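You operate a simulated robot arm through the tools that you are given. There is no shell and no other tool.

You run a simulated two-armed robot. Do the job below in one go: nothing can be reset, and whatever is moved stays where it is left.

## Task
Hold the dial stand on the clear part of the wooden table steady with one hand and flip the black stand switch the other way with the other.
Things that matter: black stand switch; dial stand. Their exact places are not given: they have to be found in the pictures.

Only the result counts: the job must be done as asked and must still hold three seconds after the hand-in. Knocking over, shifting, dropping, spilling or breaking anything else fails it.

## Robot
Two 7-joint arms with two-finger parallel grippers on one trunk, on a base that moves. Base frame: it is fixed to the floor where the robot stands at the start and does not move with it; the origin is under the middle of the robot, x ahead of it, y to its left, z up. Units: m, degrees, N and s.
The left shoulder is at the start at [0.07, 0.134, 1.151], the right one opposite. With the tool pointing down near the work surface each hand reaches from about 0.1 to 0.64 m from the robot's upright axis, wherever it stands, measured 20 degrees to its own side. Places, roughly: black stand switch [-1.6, 0.8, 0.9]; dial stand [-1.5, 0.75, 1]. Payload 1.57 kg a hand.
The tool frame of a hand sits at the grasp point between the pads (the TCP): z along the fingers, y along the line on which they close. The tips reach 0.03 m beyond it. The gripper opens to 0.08 m. The fingers are 0.017 m wide and 0.012 m thick; the gripper's body (0.04 by 0.082 m) begins 0.08 m behind the TCP.
Orientation is told as [roll, pitch, yaw] about the base's x, y, z axes, in that order, counted from this pose: with the fingers straight down and closing along the base's y, the tool's x points along the base's -x, its y along +y and its z along -z.

## Interface
- The arms move only by the tool send_rows. It takes "left_motion", "right_motion" or both (then of equal length, played together; a hand with none holds still); each is a list of rows, each an object (a shift or turn left out is 0, a gripper value left out holds the last) with "xyz": the shift along the base's x, y, z in m, a list of three; "rot": the turn, a rotation vector about the base's x, y, z in degrees, a list of three; "grip": the opening, from 0 (shut) to 1 (fully open). In form: [{"xyz": [tx, ty, tz], "rot": [wx, wy, wz], "grip": grip}, ...]. A call has 1 to 20 rows; each row is the pose to reach, as a shift and turn from the pose commanded when the call began. Each row takes 0.2 s and may step no farther than 0.05 m and 8.6 degrees from the row before; otherwise, or with a gripper value out of range, the whole call is refused. Where a pose cannot be reached the arm comes as near as it can. A force on the tool above 40 N (or 10 N above the force at the start of the call, whichever is more), or a blocked arm, ends the call early, and 0.2 s more pass. Each finger travels about 0.153 m/s and halts on what it meets, pressing with about 41 N; the grip force reading is that of the motor and also rises with nothing between the fingers. The clock runs only during rows and for 0.2 s after the last one: add rows that repeat a pose to give the fingers time. It gives the time, the measured TCP pose, the force on the tool (base axes), the opening and the grip force at its end, in the units of the frame above (readings bear some noise), with the torque about the TCP (base axes, N m) and any sound that the robot's microphone picked up, and new pictures: "pictures" is both (left out), scene, wrist or none (wrist: the cameras of the hands that moved).
- Cameras (640 x 400 px; columns grow to the right, rows downward): "scene" is now at [0.1386, -0.0197, 1.381]; the picture's right is [-0.20, -0.98, 0.00], its down [-0.54, 0.11, -0.84] and it looks along [0.82, -0.17, -0.55] (base axes); focal length 294 px, centre (320, 200). "left" rides on the left gripper at [0.072, 0.007, -0.122] in its tool frame; the picture's right is [-0.09, 1.00, 0.00], its down [-0.84, -0.08, -0.54] and it looks along [-0.54, -0.05, 0.84] (tool axes); focal length 238 px, centre (320, 200). "right" rides on the right gripper at [0.072, -0.007, -0.122] in its tool frame; the picture's right is [0.09, 1.00, 0.00], its down [-0.84, 0.08, -0.54] and it looks along [-0.54, 0.05, 0.84] (tool axes); focal length 238 px, centre (320, 200).
- slide_trunk(by): slides the trunk up (or, below 0, down) by that many m; the arms and the scene camera ride with it, the base frame stays. It gives what a move gives, with no picture.
- steer(legs): drives the robot by 1 to 6 legs, each [ahead, left, turn to the left] in m, m and degrees, along the robot's own axes; the way and the turn of a leg run together, so that a leg with both is an arc; at most 1.5 m and 180 degrees a leg. The arms and the cameras ride along, it lands a little off, and it stops where it bumps. It gives what a move gives, and a new picture of the scene camera.
- aim_head(pan, tilt): turns the head with the scene camera to pan (to the left, within 86 degrees either way) and tilt (down, from -29 to 69), counted from straight ahead of the robot. It gives what a move gives, and a new picture of the scene camera.
- measure_at(camera, pixels): for up to 12 pixels [column, row] of the newest picture of that camera ("zoom" is the newest enlarged one), the place [x, y, z] in the base frame of the surface seen there, good to about 0.003 m. The clock stands still meanwhile.
- close_up(camera, box): a new picture of the part [left, top, right, bottom] of that camera's present view, enlarged. The clock stands still meanwhile.
- close_job(): hands the job in; it is judged then, once.

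Leave the grippers open and the arms clear of the work at the hand-in unless told otherwise.

The tools are called after "Emit:" as a command line: name --argument value ..., lists and objects as JSON in quotes. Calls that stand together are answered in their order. send_rows: Moves the arms, as the interface text tells. Its arguments: {"type":"object","properties":{"left_motion":{"type":"array","items":{"type":"object","properties":{"xyz":{"type":"array","items":{"type":"number"}},"rot":{"type":"array","items":{"type":"number"}},"grip":{"type":"number"}}}},"right_motion":{"type":"array","items":{"type":"object","properties":{"xyz":{"type":"array","items":{"type":"number"}},"rot":{"type":"array","items":{"type":"number"}},"grip":{"type":"number"}}}},"pictures":{"type":"string","enum":["both","scene","wrist","none"]}},"required":[]} The other tools are called the same way: slide_trunk (by) moves the trunk up or down; steer (legs) drives the base; aim_head (pan, tilt) turns the head that bears the scene camera; measure_at (camera, pixels) gives the place of the surface under pixels of a picture; close_up (camera, box) takes an enlarged picture of a part of a camera's view; close_job () hands the job in.

At the start:

```text
time: 0.0
left_eef_pos: [0.4642, 0.1444, 1.1546]
left_tcp_rot: [0.0, -0.1, 0.1]
left_ft_force: [-0.3, -0.8, -0.7]
left_ft_torque: [0.01, -0.02, 0.04]
left_width: 0.08
left_grasp_force: 0.1
right_eef_pos: [0.3782, -0.1918, 1.1333]
right_tcp_rot: [-0.1, 0.0, 0.1]
right_ft_force: [0.5, 0.3, 0.4]
right_ft_torque: [0.01, 0.03, -0.03]
right_width: 0.08
right_grasp_force: 0.0
trunk travel left (down, up): [-0.725, 0.215]
robot x, y, heading: [0.0028, 0.0006, -0.0]
head pan, tilt (commanded): [-11.5, 33.4]
```

scene: 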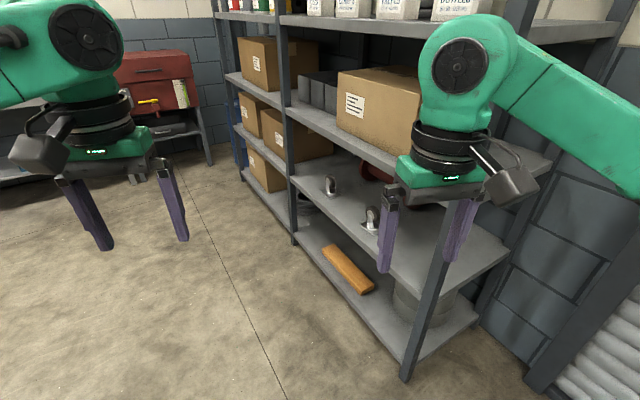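
right: 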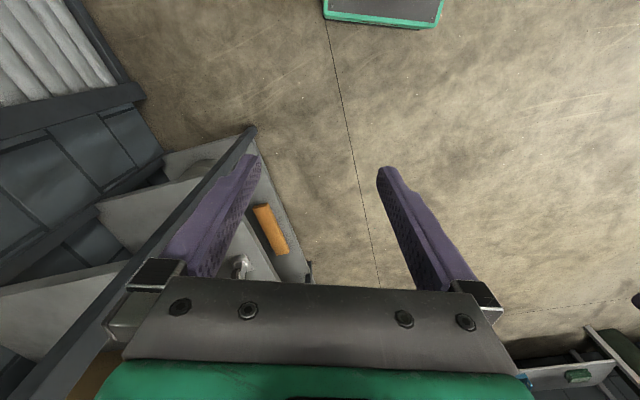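
left: 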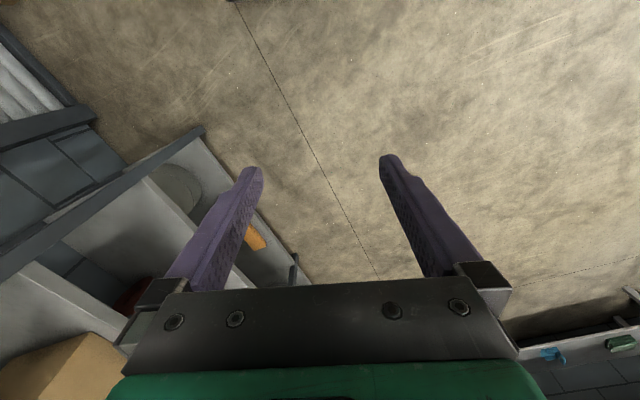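

The scene shows a shelf ahead and to the right; the target is behind me and to the left. I'll look around by panning the head left before driving.

Emit:
measure_at --camera "scene" --pixels '[[405, 375], [292, 240], [440, 260], [180, 300], [240, 390], [200, 150]]'

Emit:
aim_head --pan 86 --tilt 30

```text
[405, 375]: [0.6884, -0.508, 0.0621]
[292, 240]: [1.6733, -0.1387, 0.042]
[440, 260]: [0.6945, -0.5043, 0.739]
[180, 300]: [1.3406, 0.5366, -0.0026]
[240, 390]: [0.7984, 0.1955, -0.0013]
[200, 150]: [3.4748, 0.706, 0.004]
```

```text
time: 1.7
left_eef_pos: [0.4646, 0.145, 1.1539]
left_tcp_rot: [0.0, 0.0, 0.1]
left_ft_force: [-0.9, 0.6, -0.7]
left_ft_torque: [0.0, -0.01, -0.02]
left_width: 0.0801
left_grasp_force: 0.0
right_eef_pos: [0.3766, -0.1929, 1.1341]
right_tcp_rot: [0.0, 0.0, 0.0]
right_ft_force: [0.0, -0.8, -0.6]
right_ft_torque: [0.01, 0.03, -0.02]
right_width: 0.0798
right_grasp_force: 0.0
trunk travel left (down, up): [-0.725, 0.215]
robot x, y, heading: [0.0021, -0.0002, -0.0]
head pan, tilt (commanded): [85.9, 30.0]
```

scene: 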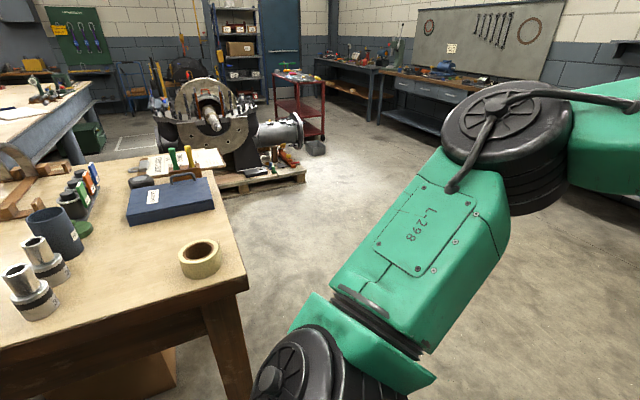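

The left view shows a wooden table with a roll of tape at its near corner (about 200,260) and a blue case. I'll measure the table edge and floor before turning.

Emit:
measure_at --camera "scene" --pixels '[[245, 282], [130, 305], [20, 340], [205, 178], [235, 390], [200, 262], [350, 230], [300, 180], [40, 300], [250, 240]]'

```text
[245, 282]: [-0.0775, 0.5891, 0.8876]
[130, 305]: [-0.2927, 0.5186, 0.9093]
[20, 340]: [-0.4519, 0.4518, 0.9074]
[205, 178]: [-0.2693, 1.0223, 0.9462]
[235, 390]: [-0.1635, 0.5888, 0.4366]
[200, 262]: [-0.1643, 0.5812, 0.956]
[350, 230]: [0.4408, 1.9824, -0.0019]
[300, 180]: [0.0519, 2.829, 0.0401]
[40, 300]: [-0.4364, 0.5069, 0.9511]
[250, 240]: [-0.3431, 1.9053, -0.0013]
```

The table's near edge is about 0.58 m away and 0.91 m high; my hands ride at 1.12 m and above. I'll turn left 90 degrees in place and look along the table.

Emit:
steer --legs '[[0, 0, 90]]'

Emit:
aim_head --pan 60 --tilt 25

```text
time: 5.9
left_eef_pos: [-0.1352, 0.4667, 1.1534]
left_tcp_rot: [0.0, 0.1, 89.1]
left_ft_force: [-0.3, 0.5, -0.3]
left_ft_torque: [0.0, -0.01, -0.01]
left_width: 0.0801
left_grasp_force: 0.1
right_eef_pos: [0.2005, 0.3745, 1.1326]
right_tcp_rot: [0.0, 0.0, 88.7]
right_ft_force: [0.1, -0.2, 0.3]
right_ft_torque: [0.0, 0.04, 0.02]
right_width: 0.0803
right_grasp_force: 0.2
trunk travel left (down, up): [-0.725, 0.215]
robot x, y, heading: [-0.0008, -0.002, 89.0]
head pan, tilt (commanded): [85.9, 30.0]
```

scene: 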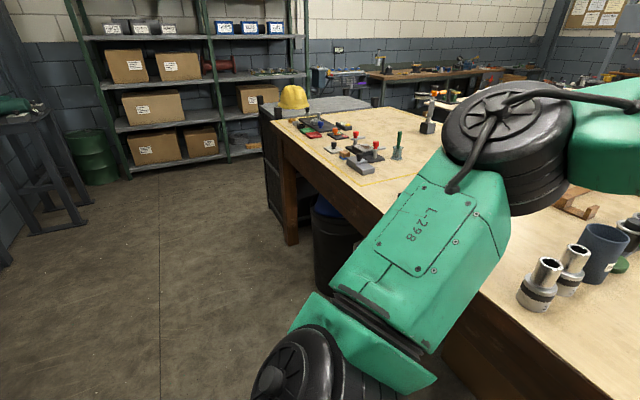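

```text
time: 6.8
left_eef_pos: [-0.1352, 0.4664, 1.1549]
left_tcp_rot: [0.1, 0.0, 89.0]
left_ft_force: [-1.0, -0.1, -0.2]
left_ft_torque: [0.01, 0.01, 0.01]
left_width: 0.0801
left_grasp_force: 0.0
right_eef_pos: [0.1994, 0.3746, 1.1333]
right_tcp_rot: [0.0, 0.0, 89.0]
right_ft_force: [0.6, -0.6, 0.2]
right_ft_torque: [0.0, -0.02, 0.01]
right_width: 0.08
right_grasp_force: 0.0
trunk travel left (down, up): [-0.725, 0.215]
robot x, y, heading: [0.002, -0.0016, 89.2]
head pan, tilt (commanded): [60.0, 25.0]
```

scene: 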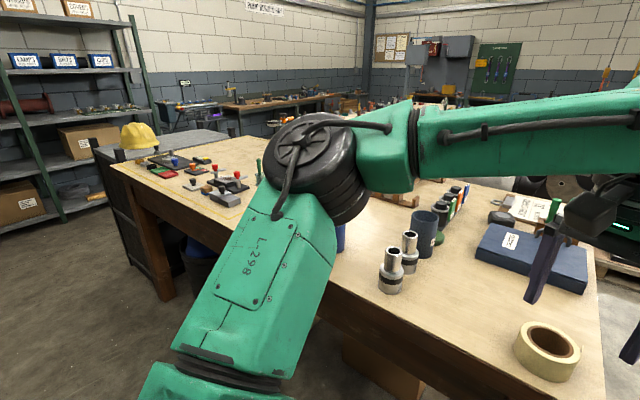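

At the far end of the table, around (190,175), there are several small things with coloured knobs. I'll enlarge and measure.

Emit:
close_up --camera "scene" --box '[100, 120, 290, 240]'

Emit:
measure_at --camera "scene" --pixels '[[193, 184], [215, 170], [238, 177], [222, 196], [170, 205], [120, 170], [220, 225], [175, 160], [205, 160], [230, 145]]'

```text
3.33 times, centred on (195, 180) of scene
```

zoom: 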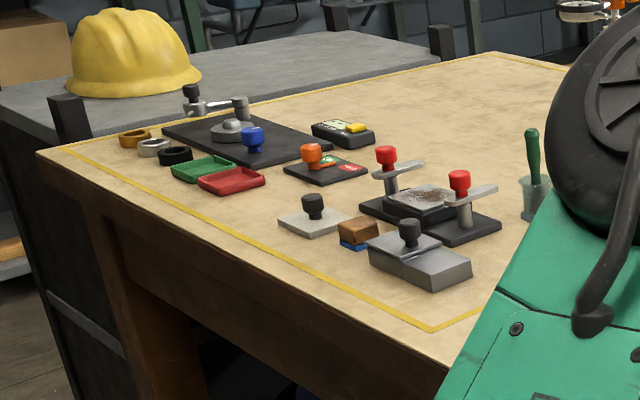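

```text
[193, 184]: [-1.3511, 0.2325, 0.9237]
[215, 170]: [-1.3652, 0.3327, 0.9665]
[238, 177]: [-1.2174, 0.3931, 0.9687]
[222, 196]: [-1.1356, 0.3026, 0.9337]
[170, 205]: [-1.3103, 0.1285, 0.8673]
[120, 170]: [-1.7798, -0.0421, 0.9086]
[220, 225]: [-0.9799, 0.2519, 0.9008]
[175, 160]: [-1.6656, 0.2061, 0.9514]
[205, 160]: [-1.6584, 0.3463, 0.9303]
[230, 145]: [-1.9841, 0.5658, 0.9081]
```

The dial stand itself is hidden behind my left arm now; in the earlier view it stood near (430,115). I'll pan forward to see the right end and the back of the table.

Emit:
aim_head --pan 15 --tilt 25

```text
time: 7.9
left_eef_pos: [-0.1361, 0.4673, 1.1535]
left_tcp_rot: [0.1, -0.1, 89.0]
left_ft_force: [-0.3, -0.1, 1.7]
left_ft_torque: [0.01, 0.02, -0.01]
left_width: 0.0798
left_grasp_force: 0.2
right_eef_pos: [0.2008, 0.3742, 1.1335]
right_tcp_rot: [0.0, 0.1, 88.9]
right_ft_force: [0.1, -0.6, -0.4]
right_ft_torque: [-0.03, 0.01, -0.01]
right_width: 0.08
right_grasp_force: 0.1
trunk travel left (down, up): [-0.725, 0.215]
robot x, y, heading: [-0.0018, -0.0037, 89.0]
head pan, tilt (commanded): [15.0, 25.0]
```

scene: 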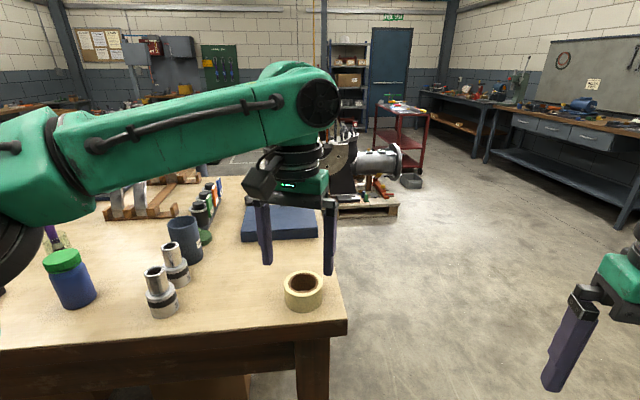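

Floor to the right of the table is clear. I'll sidestep right 0.55 m, then drive forward 1.5 m past the table's right end, to look behind it.

Emit:
steer --legs '[[0, -0.55, 0], [1.4, 0, 0]]'

Emit:
aim_head --pan 70 --tilt 25

```text
time: 17.7
left_eef_pos: [0.4613, 1.8622, 1.1551]
left_tcp_rot: [-0.1, 0.0, 88.1]
left_ft_force: [-0.8, 0.6, 0.8]
left_ft_torque: [-0.01, 0.0, 0.0]
left_width: 0.08
left_grasp_force: 0.0
right_eef_pos: [0.7957, 1.7656, 1.1344]
right_tcp_rot: [-0.1, 0.0, 88.1]
right_ft_force: [-0.5, 0.0, -0.8]
right_ft_torque: [-0.02, -0.01, -0.01]
right_width: 0.0802
right_grasp_force: 0.2
trunk travel left (down, up): [-0.725, 0.215]
robot x, y, heading: [0.5856, 1.3971, 88.1]
head pan, tilt (commanded): [15.0, 25.0]
```

scene: 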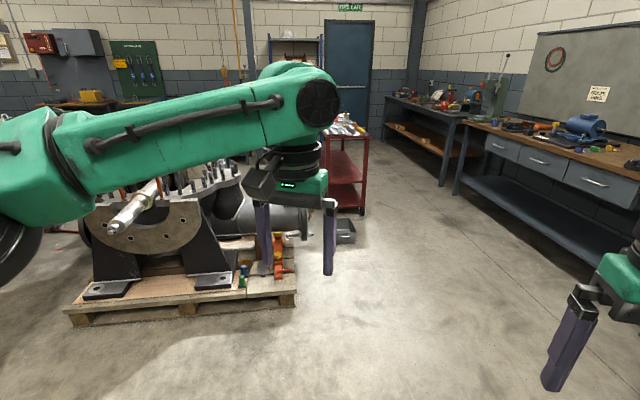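

```text
time: 19.0
left_eef_pos: [0.4611, 1.8629, 1.1539]
left_tcp_rot: [0.0, 0.1, 88.2]
left_ft_force: [0.5, -0.1, 0.6]
left_ft_torque: [-0.01, 0.01, 0.04]
left_width: 0.0799
left_grasp_force: 0.0
right_eef_pos: [0.7961, 1.7654, 1.1343]
right_tcp_rot: [0.0, -0.1, 88.0]
right_ft_force: [0.1, 0.1, 0.4]
right_ft_torque: [0.02, -0.03, 0.03]
right_width: 0.0796
right_grasp_force: 0.0
trunk travel left (down, up): [-0.725, 0.215]
robot x, y, heading: [0.5901, 1.3957, 88.1]
head pan, tilt (commanded): [70.0, 25.0]
```

scene: 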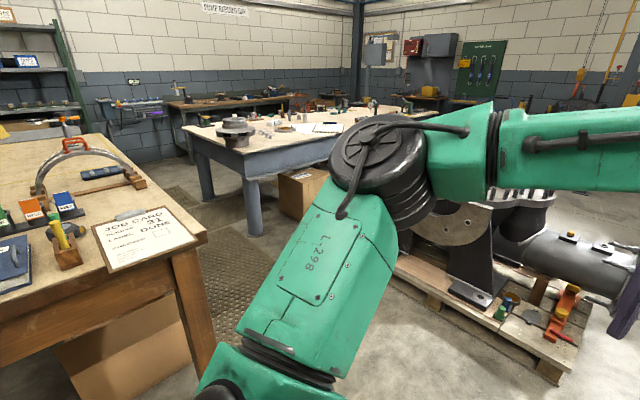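

I can see an aisle between the wooden table (back corner near 205,240) and the grey table and pallet. I'll measure its width.

Emit:
measure_at --camera "scene" --pixels '[[205, 240], [255, 230], [243, 175], [188, 140], [105, 135], [425, 295], [548, 380], [305, 195], [215, 290], [150, 165], [185, 195]]'

Emit:
close_up --camera "scene" --box '[0, 100, 320, 300]'

```text
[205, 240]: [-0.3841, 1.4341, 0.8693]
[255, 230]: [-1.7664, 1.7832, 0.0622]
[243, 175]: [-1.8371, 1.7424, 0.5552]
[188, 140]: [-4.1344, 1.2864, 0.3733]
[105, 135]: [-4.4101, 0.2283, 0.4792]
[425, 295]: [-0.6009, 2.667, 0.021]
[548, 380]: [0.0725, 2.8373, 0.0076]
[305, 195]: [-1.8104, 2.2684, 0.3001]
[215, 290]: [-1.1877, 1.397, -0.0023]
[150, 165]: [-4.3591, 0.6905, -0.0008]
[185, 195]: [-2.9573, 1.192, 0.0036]
```

```text
2.00 times, centred on (160, 200) of scene
```

zoom: 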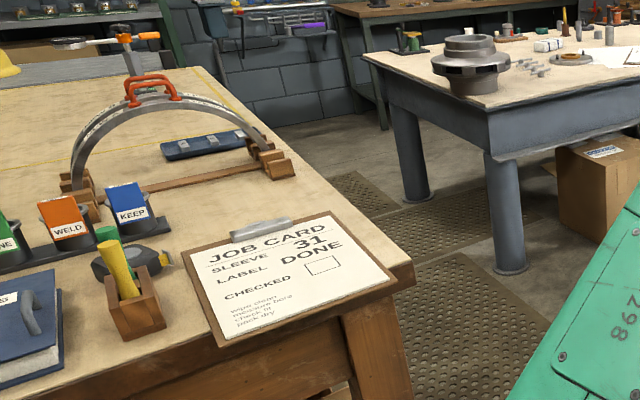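

The aisle is about 0.8 m wide with the grey table's leg at (-1.77,1.78). Before I drive in, I'll raise the trunk by 0.2 m for clearance, and measure how far my elbow sticks out and the arch's height.

Emit:
measure_at --camera "scene" --pixels '[[350, 160], [395, 190], [280, 280], [72, 122], [75, 145], [235, 120], [335, 105], [260, 140], [60, 245]]'

Emit:
slide_trunk --by 0.2

```text
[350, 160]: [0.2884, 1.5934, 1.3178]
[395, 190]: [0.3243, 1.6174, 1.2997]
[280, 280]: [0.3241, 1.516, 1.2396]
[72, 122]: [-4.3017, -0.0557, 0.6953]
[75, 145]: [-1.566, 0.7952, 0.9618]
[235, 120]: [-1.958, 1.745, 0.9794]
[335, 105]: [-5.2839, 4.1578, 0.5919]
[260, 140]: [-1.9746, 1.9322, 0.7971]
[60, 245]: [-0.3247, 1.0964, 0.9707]
```

```text
time: 21.1
left_eef_pos: [0.4607, 1.8631, 1.3551]
left_tcp_rot: [0.0, 0.0, 88.0]
left_ft_force: [-0.8, -0.1, 0.2]
left_ft_torque: [-0.03, -0.01, 0.02]
left_width: 0.0798
left_grasp_force: 0.0
right_eef_pos: [0.7969, 1.765, 1.334]
right_tcp_rot: [0.0, 0.0, 88.1]
right_ft_force: [-0.5, 0.5, 0.5]
right_ft_torque: [-0.03, -0.03, -0.01]
right_width: 0.08
right_grasp_force: 0.0
trunk travel left (down, up): [-0.925, 0.015]
robot x, y, heading: [0.5863, 1.3961, 88.3]
head pan, tilt (commanded): [70.0, 25.0]
```

The trunk is up by 0.2 m. The point at (75,145) was near (-1.57,0.80,0.96), which matches the stand. I'll enlarge that area.

Emit:
close_up --camera "scene" --box '[0, 100, 160, 230]'

```text
3.08 times, centred on (80, 165) of scene
```

zoom: 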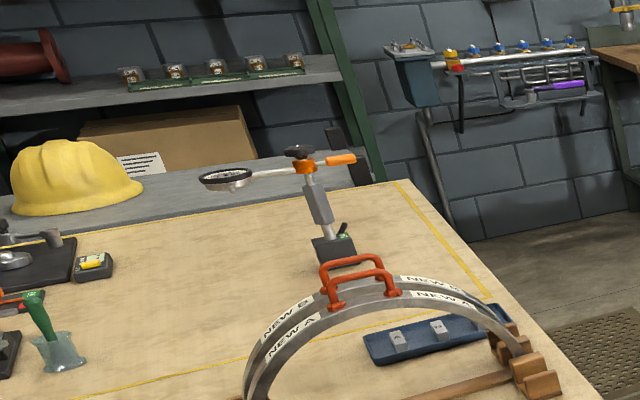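

The dial stand is clear now: a dark block base with a small black lever switch on it, a post, an orange clamp with a black knob, and an arm bearing the dial. I'll drive around the table: forward 0.9 m, turn left 112 degrees to face along the aisle, and then look.

Emit:
steer --legs '[[0.9, 0, 0], [0, 0, 112]]'

Emit:
aim_head --pan 0 --tilt 30

```text
time: 30.6
left_eef_pos: [0.24, 2.0017, 1.354]
left_tcp_rot: [0.0, 0.0, -159.2]
left_ft_force: [0.2, -0.4, 0.4]
left_ft_torque: [-0.04, 0.0, -0.02]
left_width: 0.08
left_grasp_force: 0.1
right_eef_pos: [0.2008, 2.3495, 1.3335]
right_tcp_rot: [-0.1, 0.0, -159.3]
right_ft_force: [0.0, 0.4, 0.2]
right_ft_torque: [0.0, -0.02, 0.04]
right_width: 0.08
right_grasp_force: 0.0
trunk travel left (down, up): [-0.925, 0.015]
robot x, y, heading: [0.6226, 2.3033, -159.1]
head pan, tilt (commanded): [70.0, 25.0]
```

scene: 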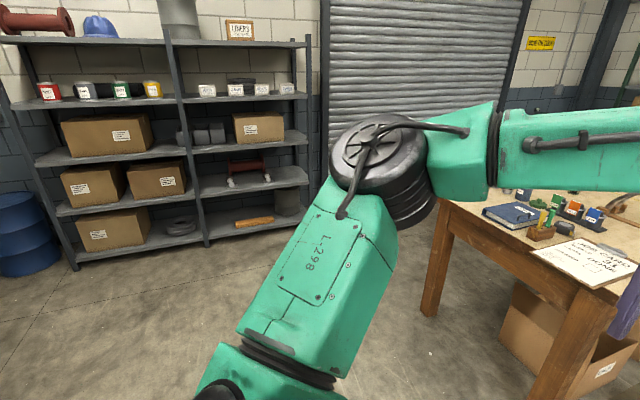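

```text
time: 32.0
left_eef_pos: [0.2395, 2.0017, 1.3551]
left_tcp_rot: [0.0, 0.0, -159.3]
left_ft_force: [-0.2, -0.1, 0.7]
left_ft_torque: [-0.01, -0.02, 0.01]
left_width: 0.0802
left_grasp_force: 0.1
right_eef_pos: [0.1992, 2.3493, 1.3328]
right_tcp_rot: [-0.1, 0.0, -159.2]
right_ft_force: [0.8, -0.6, -0.3]
right_ft_torque: [0.01, 0.01, 0.01]
right_width: 0.0798
right_grasp_force: 0.0
trunk travel left (down, up): [-0.925, 0.015]
robot x, y, heading: [0.6229, 2.3007, -159.0]
head pan, tilt (commanded): [0.0, 30.0]
```

scene: 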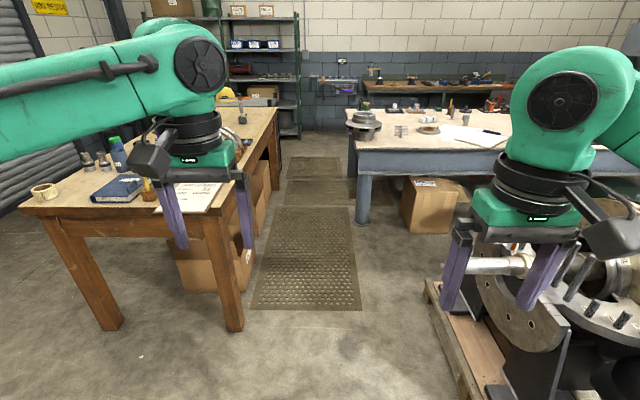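

I can see straight down the aisle with mats in it; wooden table on the left, grey table on the right. I'll measure both edges.

Emit:
measure_at --camera "scene" --pixels '[[222, 208], [262, 148], [276, 112], [358, 165], [347, 112], [363, 215], [260, 300], [355, 300], [440, 285], [355, 130], [475, 395], [240, 320]]'

```text
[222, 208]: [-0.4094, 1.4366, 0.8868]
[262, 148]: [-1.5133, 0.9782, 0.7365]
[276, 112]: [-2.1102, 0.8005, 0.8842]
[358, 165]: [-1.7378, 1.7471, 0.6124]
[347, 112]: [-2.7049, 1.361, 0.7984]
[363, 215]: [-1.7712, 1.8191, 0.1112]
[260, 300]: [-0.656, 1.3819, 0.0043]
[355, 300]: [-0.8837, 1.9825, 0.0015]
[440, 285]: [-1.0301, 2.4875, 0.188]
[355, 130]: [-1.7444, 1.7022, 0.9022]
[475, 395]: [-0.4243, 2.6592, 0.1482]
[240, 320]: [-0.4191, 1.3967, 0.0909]
```

The aisle is 0.72 m wide beside the grey table; the stand sits about 0.2 m inside the wooden table's back edge, 1.3 m along it. I'll drive ahead 1.5 m down the aisle, a touch left, then look again.

Emit:
steer --legs '[[1.5, 0.05, 0]]'

Emit:
aim_head --pan 15 --tilt 35

```text
refused: leg 1 is longer than a leg can be; nothing moved
```

```text
time: 32.8
left_eef_pos: [0.2397, 2.0018, 1.3535]
left_tcp_rot: [0.0, 0.0, -159.1]
left_ft_force: [0.4, 0.8, 1.0]
left_ft_torque: [-0.03, -0.06, -0.01]
left_width: 0.08
left_grasp_force: 0.1
right_eef_pos: [0.1999, 2.3479, 1.335]
right_tcp_rot: [0.0, 0.0, -159.2]
right_ft_force: [0.7, -0.2, -0.1]
right_ft_torque: [0.0, -0.01, -0.02]
right_width: 0.0799
right_grasp_force: 0.1
trunk travel left (down, up): [-0.925, 0.015]
robot x, y, heading: [0.6231, 2.3026, -159.1]
head pan, tilt (commanded): [15.0, 35.0]
```

scene: 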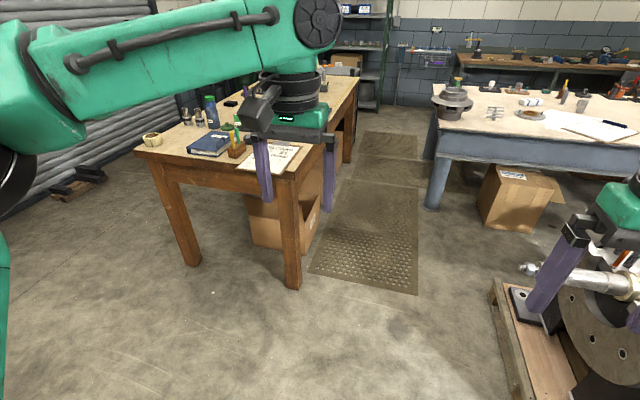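

The drive was refused because the leg was a bit over 1.5 m. I'll retry with 1.45 m ahead and 0.05 m left.

Emit:
steer --legs '[[1.45, 0.05, 0]]'

```text
time: 39.9
left_eef_pos: [-1.0724, 1.4479, 1.3551]
left_tcp_rot: [0.0, -0.4, -159.0]
left_ft_force: [0.1, -0.6, 0.5]
left_ft_torque: [0.03, 0.01, 0.0]
left_width: 0.08
left_grasp_force: 0.1
right_eef_pos: [-1.113, 1.7942, 1.3352]
right_tcp_rot: [-0.1, -0.2, -159.1]
right_ft_force: [-0.1, 1.0, 0.0]
right_ft_torque: [-0.01, 0.01, -0.05]
right_width: 0.0802
right_grasp_force: 0.0
trunk travel left (down, up): [-0.925, 0.015]
robot x, y, heading: [-0.6961, 1.7436, -159.1]
head pan, tilt (commanded): [15.0, 35.0]
```

scene: 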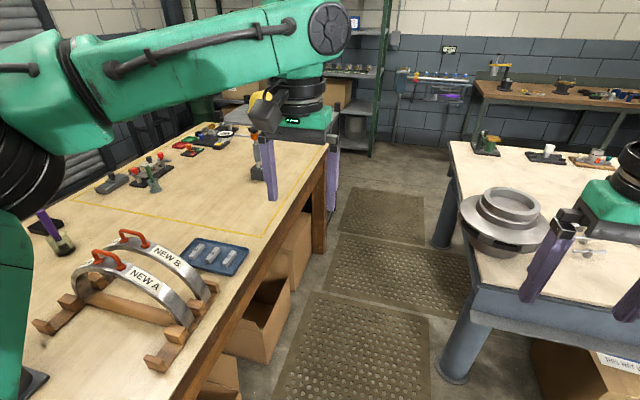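

I'm at the arch now. The left gripper hides the stand (around 262,150). I'll check clearance to the cardboard boxes under the table and the grey table's edge before going on.

Emit:
measure_at --camera "scene" --pixels '[[290, 285], [258, 330], [235, 370], [310, 230], [325, 145], [450, 150], [480, 285], [450, 375], [262, 140], [258, 170], [470, 210]]'

Emit:
close_up --camera "scene" --box '[180, 90, 340, 200]'

```text
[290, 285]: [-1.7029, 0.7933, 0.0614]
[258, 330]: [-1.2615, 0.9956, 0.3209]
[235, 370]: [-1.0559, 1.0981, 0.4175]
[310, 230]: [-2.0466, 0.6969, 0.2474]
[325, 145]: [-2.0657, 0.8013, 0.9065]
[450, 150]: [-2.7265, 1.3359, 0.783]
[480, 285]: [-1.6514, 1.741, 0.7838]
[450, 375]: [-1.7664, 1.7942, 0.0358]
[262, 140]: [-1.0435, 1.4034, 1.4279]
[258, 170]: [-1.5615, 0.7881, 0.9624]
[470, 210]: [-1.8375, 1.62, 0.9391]
```

```text
3.64 times, centred on (260, 145) of scene
```

zoom: 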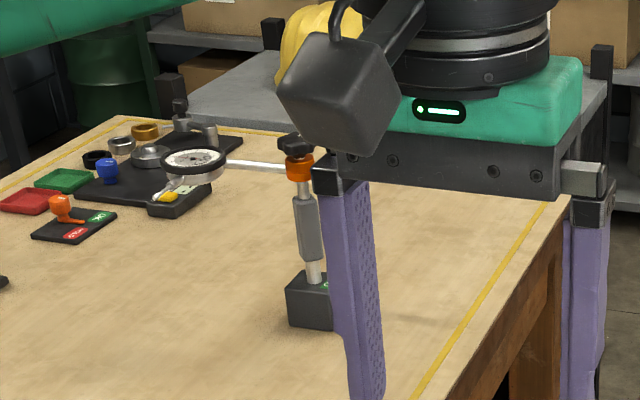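

The boxes stay inside the table's edge; a pump on the grey table reaches to 0.67 m from the wooden edge. I'll go 1.0 m ahead and 0.04 m left, keeping to the middle of the aisle.

Emit:
steer --legs '[[0.5, 0.03, 0], [0.5, 0.01, 0]]'

```text
time: 45.5
left_eef_pos: [-2.0296, 1.0616, 1.3459]
left_tcp_rot: [0.1, 0.7, -160.0]
left_ft_force: [0.1, -0.3, -0.1]
left_ft_torque: [0.01, -0.01, -0.01]
left_width: 0.0802
left_grasp_force: 0.0
right_eef_pos: [-2.0665, 1.4097, 1.3268]
right_tcp_rot: [0.0, 0.6, -160.0]
right_ft_force: [-0.1, 0.5, -1.4]
right_ft_torque: [-0.02, 0.05, -0.02]
right_width: 0.0799
right_grasp_force: 0.1
trunk travel left (down, up): [-0.925, 0.015]
robot x, y, heading: [-1.6302, 1.3599, -160.0]
head pan, tilt (commanded): [15.0, 35.0]
```

scene: 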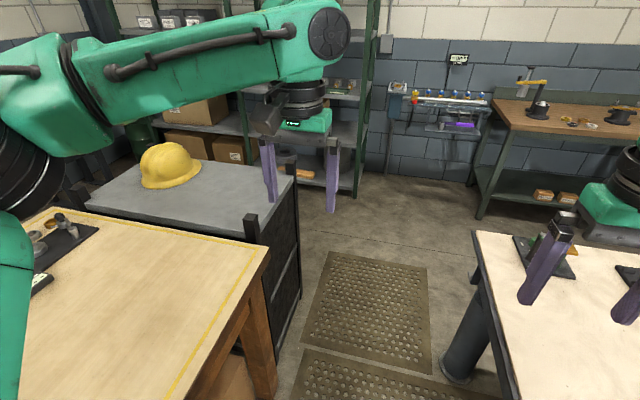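

I'm at 1.17 m along, 0.36 m from the wooden edge. I'll turn left 90 degrees to face the wooden table, and tilt the head down at the stand.

Emit:
steer --legs '[[0, 0, 45], [0, 0, 45]]'

Emit:
aim_head --pan -10 --tilt 50

```text
time: 50.0
left_eef_pos: [-1.3171, 0.966, 1.3416]
left_tcp_rot: [0.1, 0.8, -68.5]
left_ft_force: [-0.5, 0.4, 0.7]
left_ft_torque: [0.0, 0.0, -0.04]
left_width: 0.08
left_grasp_force: 0.1
right_eef_pos: [-1.6641, 0.9213, 1.3222]
right_tcp_rot: [-0.1, 1.0, -68.5]
right_ft_force: [0.3, 0.4, 0.1]
right_ft_torque: [0.03, 0.0, 0.04]
right_width: 0.0801
right_grasp_force: 0.0
trunk travel left (down, up): [-0.925, 0.015]
robot x, y, heading: [-1.632, 1.3589, -68.6]
head pan, tilt (commanded): [15.0, 35.0]
```

scene: 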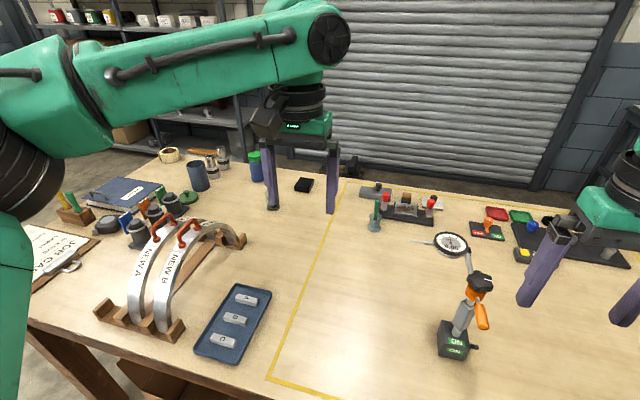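

```text
time: 50.9
left_eef_pos: [-1.3168, 0.9667, 1.3382]
left_tcp_rot: [-0.1, 0.9, -68.6]
left_ft_force: [0.0, 0.6, 0.0]
left_ft_torque: [0.0, -0.01, 0.02]
left_width: 0.0798
left_grasp_force: 0.2
right_eef_pos: [-1.6622, 0.9214, 1.3198]
right_tcp_rot: [-0.1, 0.8, -68.6]
right_ft_force: [0.2, -0.8, -0.6]
right_ft_torque: [0.04, 0.01, -0.02]
right_width: 0.0802
right_grasp_force: 0.0
trunk travel left (down, up): [-0.925, 0.015]
robot x, y, heading: [-1.627, 1.3623, -68.8]
head pan, tilt (commanded): [-10.0, 50.0]
```

scene: 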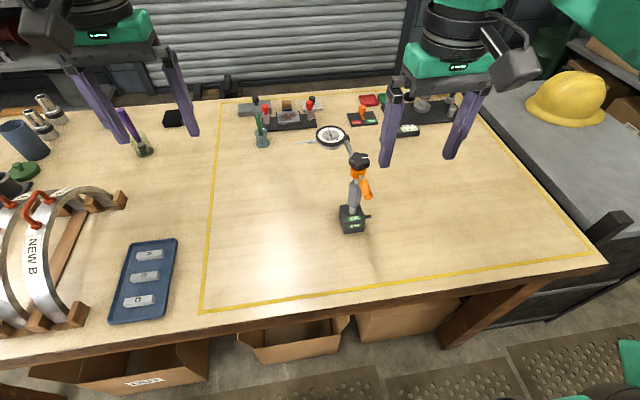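

Now I see the stand clearly at about (350,215), with its ON/OFF labels and a black lever on its right side. I'll enlarge and measure it.

Emit:
close_up --camera "scene" --box '[300, 110, 420, 245]'

Emit:
measure_at --camera "scene" --pixels '[[350, 217], [354, 227], [368, 216], [353, 198], [357, 174], [366, 188], [359, 159], [333, 135], [330, 230], [380, 240], [350, 147]]'

```text
2.96 times, centred on (360, 178) of scene
```

zoom: 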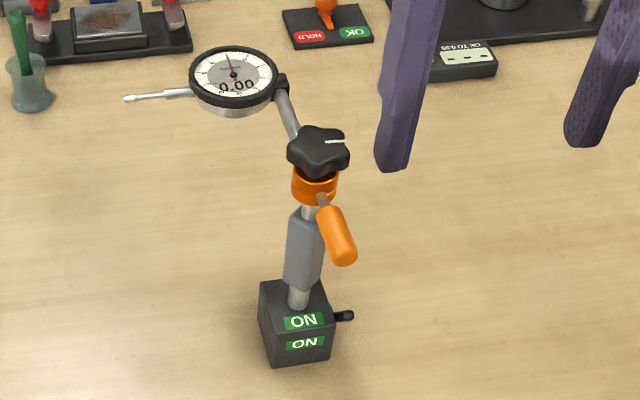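

```text
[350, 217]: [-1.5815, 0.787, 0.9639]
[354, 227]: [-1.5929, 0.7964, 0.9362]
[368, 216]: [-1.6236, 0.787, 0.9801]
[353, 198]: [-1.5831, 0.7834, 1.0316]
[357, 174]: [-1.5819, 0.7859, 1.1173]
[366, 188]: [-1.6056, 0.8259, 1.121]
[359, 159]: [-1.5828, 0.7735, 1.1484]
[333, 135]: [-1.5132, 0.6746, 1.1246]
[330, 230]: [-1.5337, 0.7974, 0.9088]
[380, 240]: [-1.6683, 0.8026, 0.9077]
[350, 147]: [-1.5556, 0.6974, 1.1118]
```

The labels read "ON" on the top and front of the block; the black lever sticks out of its right side. The stand sits about 0.17 m right of my centre line. Before stepping right I'll look over my right side to check clearance to the pump and grey table.

Emit:
aim_head --pan -86 --tilt 45

```text
time: 52.4
left_eef_pos: [-1.317, 0.9653, 1.3369]
left_tcp_rot: [0.2, 0.8, -68.4]
left_ft_force: [1.2, -0.8, 1.1]
left_ft_torque: [0.0, 0.0, -0.03]
left_width: 0.08
left_grasp_force: 0.0
right_eef_pos: [-1.6631, 0.9213, 1.3199]
right_tcp_rot: [-0.1, 0.8, -68.6]
right_ft_force: [0.2, 0.0, 0.7]
right_ft_torque: [0.0, 0.0, 0.0]
right_width: 0.0798
right_grasp_force: 0.1
trunk travel left (down, up): [-0.925, 0.015]
robot x, y, heading: [-1.6277, 1.3645, -68.5]
head pan, tilt (commanded): [-85.9, 45.0]
```

scene: 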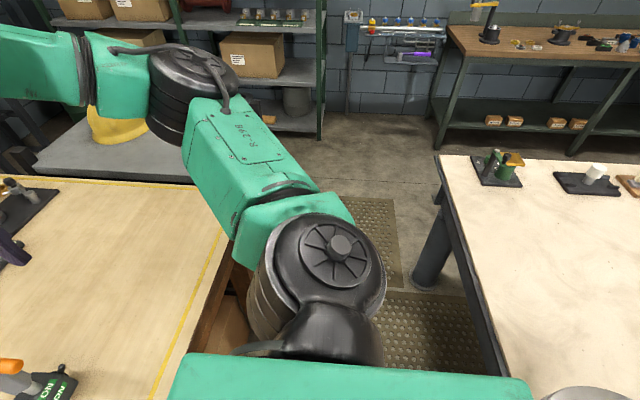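

I can see the grey table's edge running at my right and the pump rim at the bottom right (580,393). I'll measure these.

Emit:
measure_at --camera "scene" --pixels '[[500, 365], [460, 240], [440, 160], [580, 394], [560, 396], [545, 370], [215, 262], [340, 300], [520, 385]]'

```text
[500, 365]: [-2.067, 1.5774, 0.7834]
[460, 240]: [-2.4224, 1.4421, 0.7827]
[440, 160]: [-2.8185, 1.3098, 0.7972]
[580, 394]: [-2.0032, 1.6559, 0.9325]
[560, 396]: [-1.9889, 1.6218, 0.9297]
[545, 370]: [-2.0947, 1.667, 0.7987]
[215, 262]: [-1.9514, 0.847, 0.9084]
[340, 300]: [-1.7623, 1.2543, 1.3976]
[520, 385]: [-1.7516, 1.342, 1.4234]
```

The pump's rim starts about 0.65–0.7 m from the wooden edge, so there is room. I'll step 0.04 m ahead and 0.12 m right so that the stand is nearly straight ahead.

Emit:
steer --legs '[[0.04, -0.12, 0]]'

Emit:
aim_head --pan -5 --tilt 50

```text
time: 53.7
left_eef_pos: [-1.4098, 0.886, 1.3376]
left_tcp_rot: [-0.3, 0.6, -68.6]
left_ft_force: [0.1, 0.1, -0.8]
left_ft_torque: [-0.02, 0.02, 0.0]
left_width: 0.0798
left_grasp_force: 0.0
right_eef_pos: [-1.7565, 0.8432, 1.3203]
right_tcp_rot: [-0.3, 0.8, -68.7]
right_ft_force: [0.7, 0.3, 0.8]
right_ft_torque: [-0.01, 0.04, -0.02]
right_width: 0.0799
right_grasp_force: 0.1
trunk travel left (down, up): [-0.925, 0.015]
robot x, y, heading: [-1.7246, 1.2811, -68.7]
head pan, tilt (commanded): [-85.9, 45.0]
```

scene: 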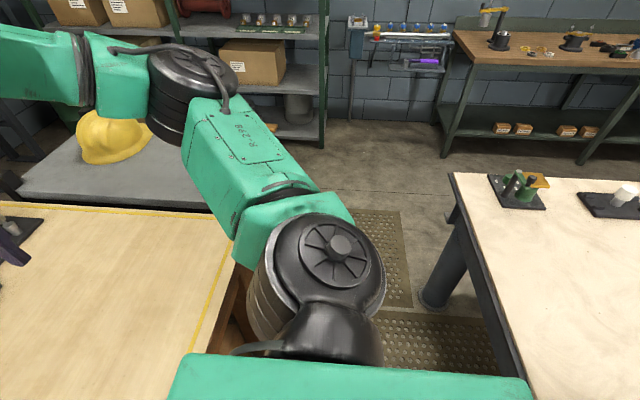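

```text
time: 55.2
left_eef_pos: [-1.4149, 0.883, 1.3345]
left_tcp_rot: [0.2, 0.7, -68.6]
left_ft_force: [0.2, -0.5, -0.1]
left_ft_torque: [0.0, 0.01, -0.01]
left_width: 0.0798
left_grasp_force: 0.0
right_eef_pos: [-1.7612, 0.8399, 1.3153]
right_tcp_rot: [-0.2, 0.9, -68.8]
right_ft_force: [-0.7, 0.1, 0.4]
right_ft_torque: [0.02, 0.02, 0.0]
right_width: 0.0802
right_grasp_force: 0.0
trunk travel left (down, up): [-0.925, 0.015]
robot x, y, heading: [-1.7239, 1.2789, -68.5]
head pan, tilt (commanded): [-5.0, 50.0]
```

scene: 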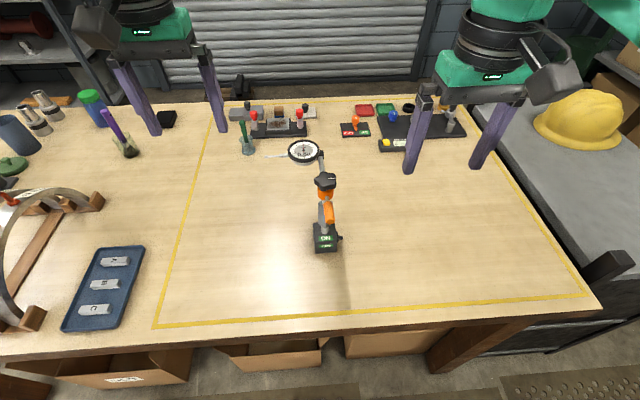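

Now the stand is nearly straight ahead at about (325,215). I'll enlarge it to study the lever and labels.

Emit:
close_up --camera "scene" --box '[285, 165, 375, 260]'

Emit:
close_up --camera "right" --box '[0, 0, 640, 400]'

Emit:
close_up --camera "left" --box '[0, 0, 640, 400]'

```text
4.21 times, centred on (330, 212) of scene
```

zoom: 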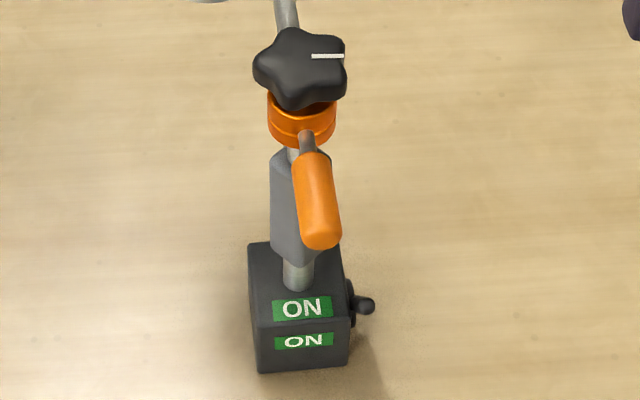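

```text
1.00 times, centred on (320, 200) of right (not enlarged: the box is as wide or as high as the picture)
```

zoom: 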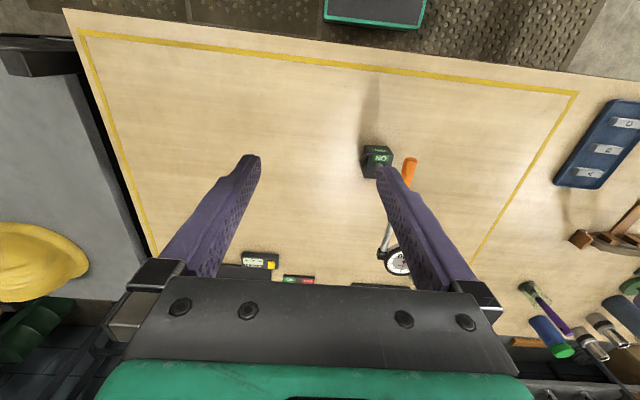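

```text
1.00 times, centred on (320, 200) of left (not enlarged: the box is as wide or as high as the picture)
```

zoom: 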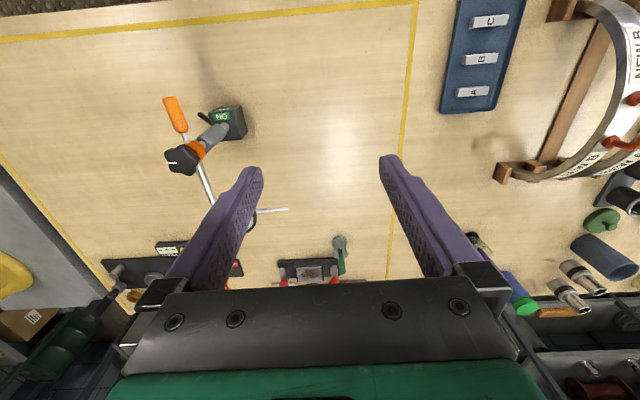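

The lever is on the block's right face, seen also in the left wrist view at about (203,116). I'll enlarge it from both hand cameras.

Emit:
close_up --camera "left" --box '[140, 80, 270, 180]'

Emit:
measure_at --camera "left" --pixels '[[201, 114], [206, 118], [212, 122], [230, 108], [245, 135], [222, 116], [214, 135], [197, 150], [173, 105], [183, 130], [178, 158]]'

Emit:
close_up --camera "right" --box '[330, 120, 450, 220]'

```text
4.00 times, centred on (205, 130) of left
```

zoom: 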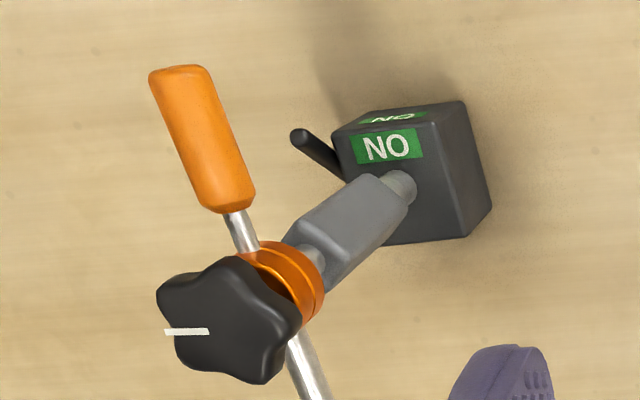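

```text
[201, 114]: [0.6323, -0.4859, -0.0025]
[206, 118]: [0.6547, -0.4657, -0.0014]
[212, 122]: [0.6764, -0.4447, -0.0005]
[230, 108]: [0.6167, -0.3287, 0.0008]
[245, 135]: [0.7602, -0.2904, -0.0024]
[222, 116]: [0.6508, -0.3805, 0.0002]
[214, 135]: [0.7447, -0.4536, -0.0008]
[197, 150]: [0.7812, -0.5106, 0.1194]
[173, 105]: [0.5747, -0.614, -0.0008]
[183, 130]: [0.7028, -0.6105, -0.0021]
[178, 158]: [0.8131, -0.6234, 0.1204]
```

```text
4.00 times, centred on (390, 170) of right
```

zoom: 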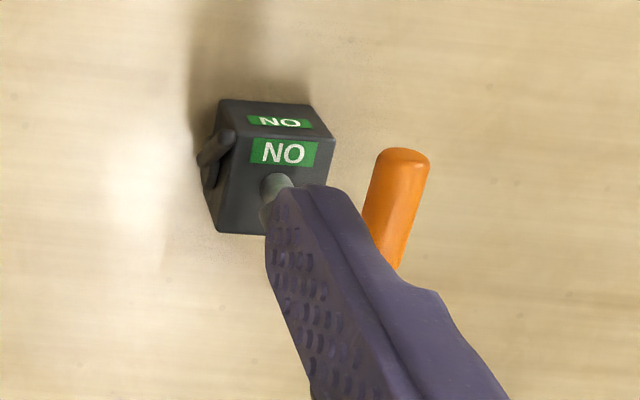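

The hand camera measurement used an old picture, so I'll measure in the fresh enlarged one from the right hand.

Emit:
measure_at --camera "zoom" --pixels '[[226, 138], [218, 148], [210, 155], [212, 175], [222, 106], [310, 110], [332, 138], [240, 142], [219, 228], [262, 228], [280, 152], [200, 158]]'

```text
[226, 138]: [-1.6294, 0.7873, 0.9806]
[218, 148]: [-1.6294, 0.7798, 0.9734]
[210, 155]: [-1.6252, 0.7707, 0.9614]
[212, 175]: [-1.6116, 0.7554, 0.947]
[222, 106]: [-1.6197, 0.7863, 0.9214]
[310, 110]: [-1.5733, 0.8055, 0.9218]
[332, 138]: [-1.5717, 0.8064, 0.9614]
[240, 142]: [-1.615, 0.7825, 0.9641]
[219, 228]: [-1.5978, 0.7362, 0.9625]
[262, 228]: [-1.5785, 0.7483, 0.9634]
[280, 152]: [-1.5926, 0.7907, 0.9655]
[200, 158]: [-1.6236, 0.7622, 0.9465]
```

From the measurements: the block is about 5 cm cube centred near (-1.585,0.771) with its top at z 0.964; the lever pivots at the middle of its right face (z about 0.946) and its tip leans toward me and up at (-1.629,0.787,0.981). The post with a grey section (z 1.0–1.07) carries the clamp, knob and a handle facing me. Both hands are well clear of the stand, so I'll lower the trunk 0.15 m.

Emit:
slide_trunk --by -0.15

Emit:
close_up --camera "scene" --box '[240, 130, 440, 255]'

```text
time: 57.0
left_eef_pos: [-1.4139, 0.8833, 1.1835]
left_tcp_rot: [0.0, 0.7, -68.6]
left_ft_force: [0.6, -0.5, -0.5]
left_ft_torque: [-0.02, -0.02, 0.01]
left_width: 0.0798
left_grasp_force: 0.0
right_eef_pos: [-1.7614, 0.841, 1.1662]
right_tcp_rot: [-0.2, 0.8, -68.7]
right_ft_force: [0.7, -0.1, -0.2]
right_ft_torque: [0.04, -0.02, -0.01]
right_width: 0.08
right_grasp_force: 0.1
trunk travel left (down, up): [-0.775, 0.165]
robot x, y, heading: [-1.7249, 1.2788, -68.4]
head pan, tilt (commanded): [-5.0, 50.0]
```

```text
3.20 times, centred on (340, 192) of scene
```

zoom: 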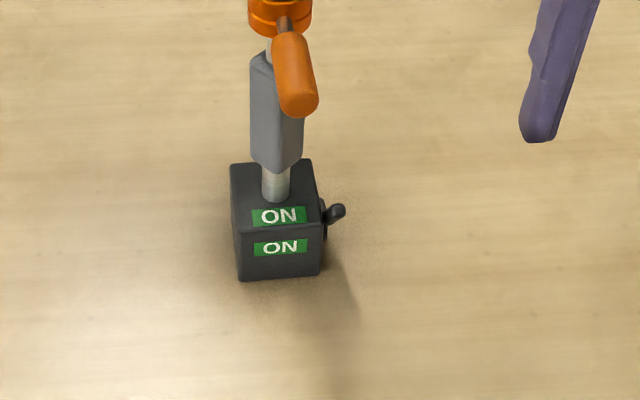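

A clearer front view now. I'll measure the grey section's edges, the block's corners and the lever in this enlarged picture.

Emit:
measure_at --camera "zoom" --pixels '[[256, 130], [275, 130], [297, 135], [275, 90], [275, 190], [335, 212], [342, 210], [325, 215], [236, 230], [318, 222], [245, 276], [297, 75]]'

Emit:
aim_head --pan -5 --tilt 45

```text
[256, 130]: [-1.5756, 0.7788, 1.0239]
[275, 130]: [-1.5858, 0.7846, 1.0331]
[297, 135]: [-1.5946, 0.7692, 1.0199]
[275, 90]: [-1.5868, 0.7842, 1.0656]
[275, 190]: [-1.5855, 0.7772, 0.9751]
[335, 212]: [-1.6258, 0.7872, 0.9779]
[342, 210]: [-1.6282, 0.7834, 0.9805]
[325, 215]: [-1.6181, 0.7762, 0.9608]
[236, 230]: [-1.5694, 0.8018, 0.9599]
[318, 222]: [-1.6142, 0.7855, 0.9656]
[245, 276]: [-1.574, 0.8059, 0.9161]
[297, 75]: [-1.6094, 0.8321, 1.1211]
```

```text
time: 57.6
left_eef_pos: [-1.4132, 0.883, 1.1832]
left_tcp_rot: [0.0, 0.9, -68.5]
left_ft_force: [-0.3, -0.1, -0.7]
left_ft_torque: [0.01, 0.0, 0.0]
left_width: 0.0799
left_grasp_force: 0.1
right_eef_pos: [-1.7609, 0.8401, 1.1649]
right_tcp_rot: [-0.1, 0.8, -68.6]
right_ft_force: [-0.9, 0.2, -0.4]
right_ft_torque: [-0.02, 0.02, -0.01]
right_width: 0.0797
right_grasp_force: 0.0
trunk travel left (down, up): [-0.775, 0.165]
robot x, y, heading: [-1.7258, 1.2817, -68.5]
head pan, tilt (commanded): [-5.0, 45.0]
```

scene: 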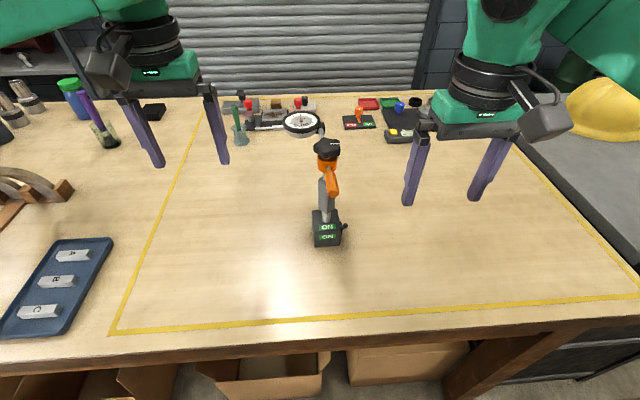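

The post's centre is near (-1.584,0.7705) and the grey section is about 2.4 x 2.8 cm. I'll turn the left gripper so it points right and 45 degrees down with the fingers closing fore-and-aft, raising it 3 cm, all while well left of the stand.

Emit:
send_rows --left_motion '[{"xyz": [0, 0, 0.01], "rot": [-3.8, 1.65, -7.08]}, {"xyz": [0, 0, 0.02], "rot": [-7.6, 3.31, -14.15]}, {"xyz": [0, 0, 0.03], "rot": [-11.41, 4.96, -21.23]}, {"xyz": [0, 0, 0.03], "rot": [-15.22, 6.62, -28.3]}, {"xyz": [0, 0, 0.03], "rot": [-19.02, 8.27, -35.38]}, {"xyz": [0, 0, 0.03], "rot": [-22.83, 9.93, -42.45]}, {"xyz": [0, 0, 0.03], "rot": [-26.63, 11.58, -49.53]}, {"xyz": [0, 0, 0.03], "rot": [-30.43, 13.23, -56.6]}, {"xyz": [0, 0, 0.03], "rot": [-34.24, 14.89, -63.68]}, {"xyz": [0, 0, 0.03], "rot": [-38.04, 16.54, -70.75]}, {"xyz": [0, 0, 0.03], "rot": [-41.85, 18.2, -77.83]}, {"xyz": [0, 0, 0.03], "rot": [-45.65, 19.85, -84.9]}, {"xyz": [0, 0, 0.03], "rot": [-45.65, 19.85, -84.9]}]' --pictures "both"

```text
time: 60.4
left_eef_pos: [-1.414, 0.8829, 1.213]
left_tcp_rot: [0.2, -44.3, -158.8]
left_ft_force: [-0.4, 0.5, 0.2]
left_ft_torque: [-0.02, -0.01, -0.01]
left_width: 0.0799
left_grasp_force: 0.1
right_eef_pos: [-1.7605, 0.8421, 1.1665]
right_tcp_rot: [0.0, 0.8, -68.7]
right_ft_force: [0.0, 0.7, -0.1]
right_ft_torque: [0.01, -0.02, -0.01]
right_width: 0.0801
right_grasp_force: 0.0
trunk travel left (down, up): [-0.775, 0.165]
robot x, y, heading: [-1.7245, 1.2802, -68.7]
head pan, tilt (commanded): [-5.0, 45.0]
```

scene: 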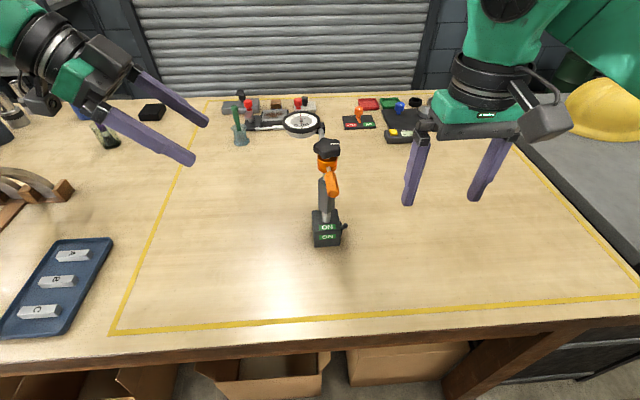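
left: 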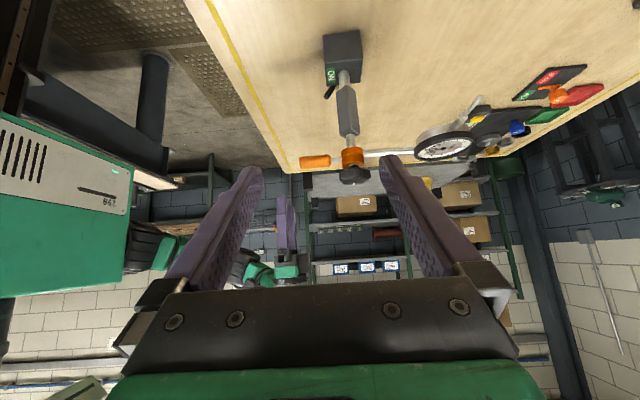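

The left gripper now points right and down as wanted. I'll bring it to a waiting point 12 cm back from the post along its own axis, about (-1.506,0.801,1.121), well below nothing and clear of the dial.

Emit:
send_rows --left_motion '[{"xyz": [-0.023, -0.0205, -0.023]}, {"xyz": [-0.046, -0.041, -0.046]}, {"xyz": [-0.069, -0.0616, -0.069]}, {"xyz": [-0.092, -0.0821, -0.092]}, {"xyz": [-0.092, -0.0821, -0.092]}]' --pictures "both"

```text
time: 61.6
left_eef_pos: [-1.5068, 0.8013, 1.1198]
left_tcp_rot: [0.1, -44.3, -158.7]
left_ft_force: [-0.2, -0.2, 0.0]
left_ft_torque: [-0.01, 0.03, -0.02]
left_width: 0.0802
left_grasp_force: 0.0
right_eef_pos: [-1.7604, 0.841, 1.1658]
right_tcp_rot: [0.0, 0.8, -68.8]
right_ft_force: [-0.1, 0.1, 0.5]
right_ft_torque: [0.0, 0.01, 0.0]
right_width: 0.0803
right_grasp_force: 0.0
trunk travel left (down, up): [-0.775, 0.165]
robot x, y, heading: [-1.7265, 1.2825, -68.8]
head pan, tilt (commanded): [-5.0, 45.0]
```

scene: 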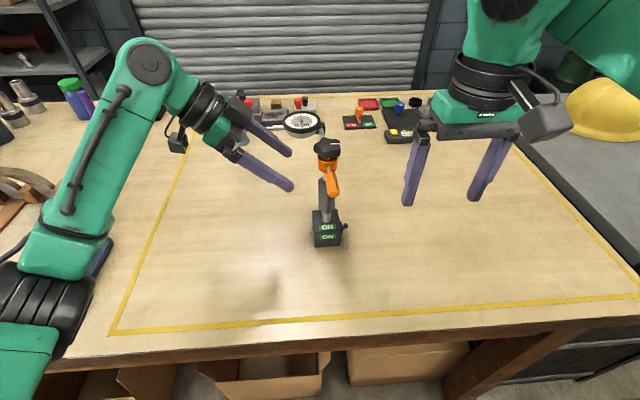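
left: 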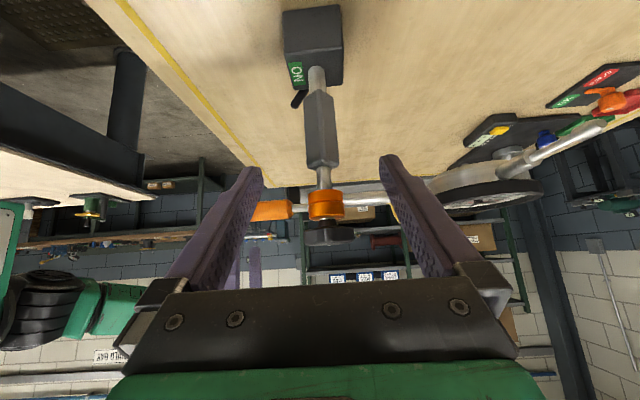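

The left arm's elbow has swung low near the tray at the left (about 60,280). I'll check how high it is, and measure the post from the left camera.

Emit:
measure_at --camera "scene" --pixels '[[60, 330], [40, 290], [100, 250], [60, 245], [90, 285], [150, 60], [100, 268], [20, 370]]'

Emit:
measure_at --camera "left" --pixels '[[322, 100], [322, 130], [322, 160], [318, 75], [308, 130], [335, 130], [326, 205], [299, 97], [294, 75], [325, 40], [270, 210], [350, 195]]'

```text
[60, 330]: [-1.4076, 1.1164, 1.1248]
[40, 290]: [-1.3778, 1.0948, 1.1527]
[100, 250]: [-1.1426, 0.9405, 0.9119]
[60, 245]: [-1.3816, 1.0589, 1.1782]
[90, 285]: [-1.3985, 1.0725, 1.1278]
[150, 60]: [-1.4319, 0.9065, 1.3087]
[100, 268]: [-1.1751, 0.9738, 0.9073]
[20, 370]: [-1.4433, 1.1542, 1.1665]
```

```text
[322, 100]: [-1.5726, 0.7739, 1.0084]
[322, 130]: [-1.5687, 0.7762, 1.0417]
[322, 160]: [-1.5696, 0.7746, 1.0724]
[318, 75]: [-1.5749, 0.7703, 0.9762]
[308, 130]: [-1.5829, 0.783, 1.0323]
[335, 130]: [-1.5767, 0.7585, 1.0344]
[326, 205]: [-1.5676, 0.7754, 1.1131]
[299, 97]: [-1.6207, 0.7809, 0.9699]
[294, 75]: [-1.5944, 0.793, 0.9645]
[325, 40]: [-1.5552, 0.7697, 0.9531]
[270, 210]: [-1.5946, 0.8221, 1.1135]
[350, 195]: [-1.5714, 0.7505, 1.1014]
```

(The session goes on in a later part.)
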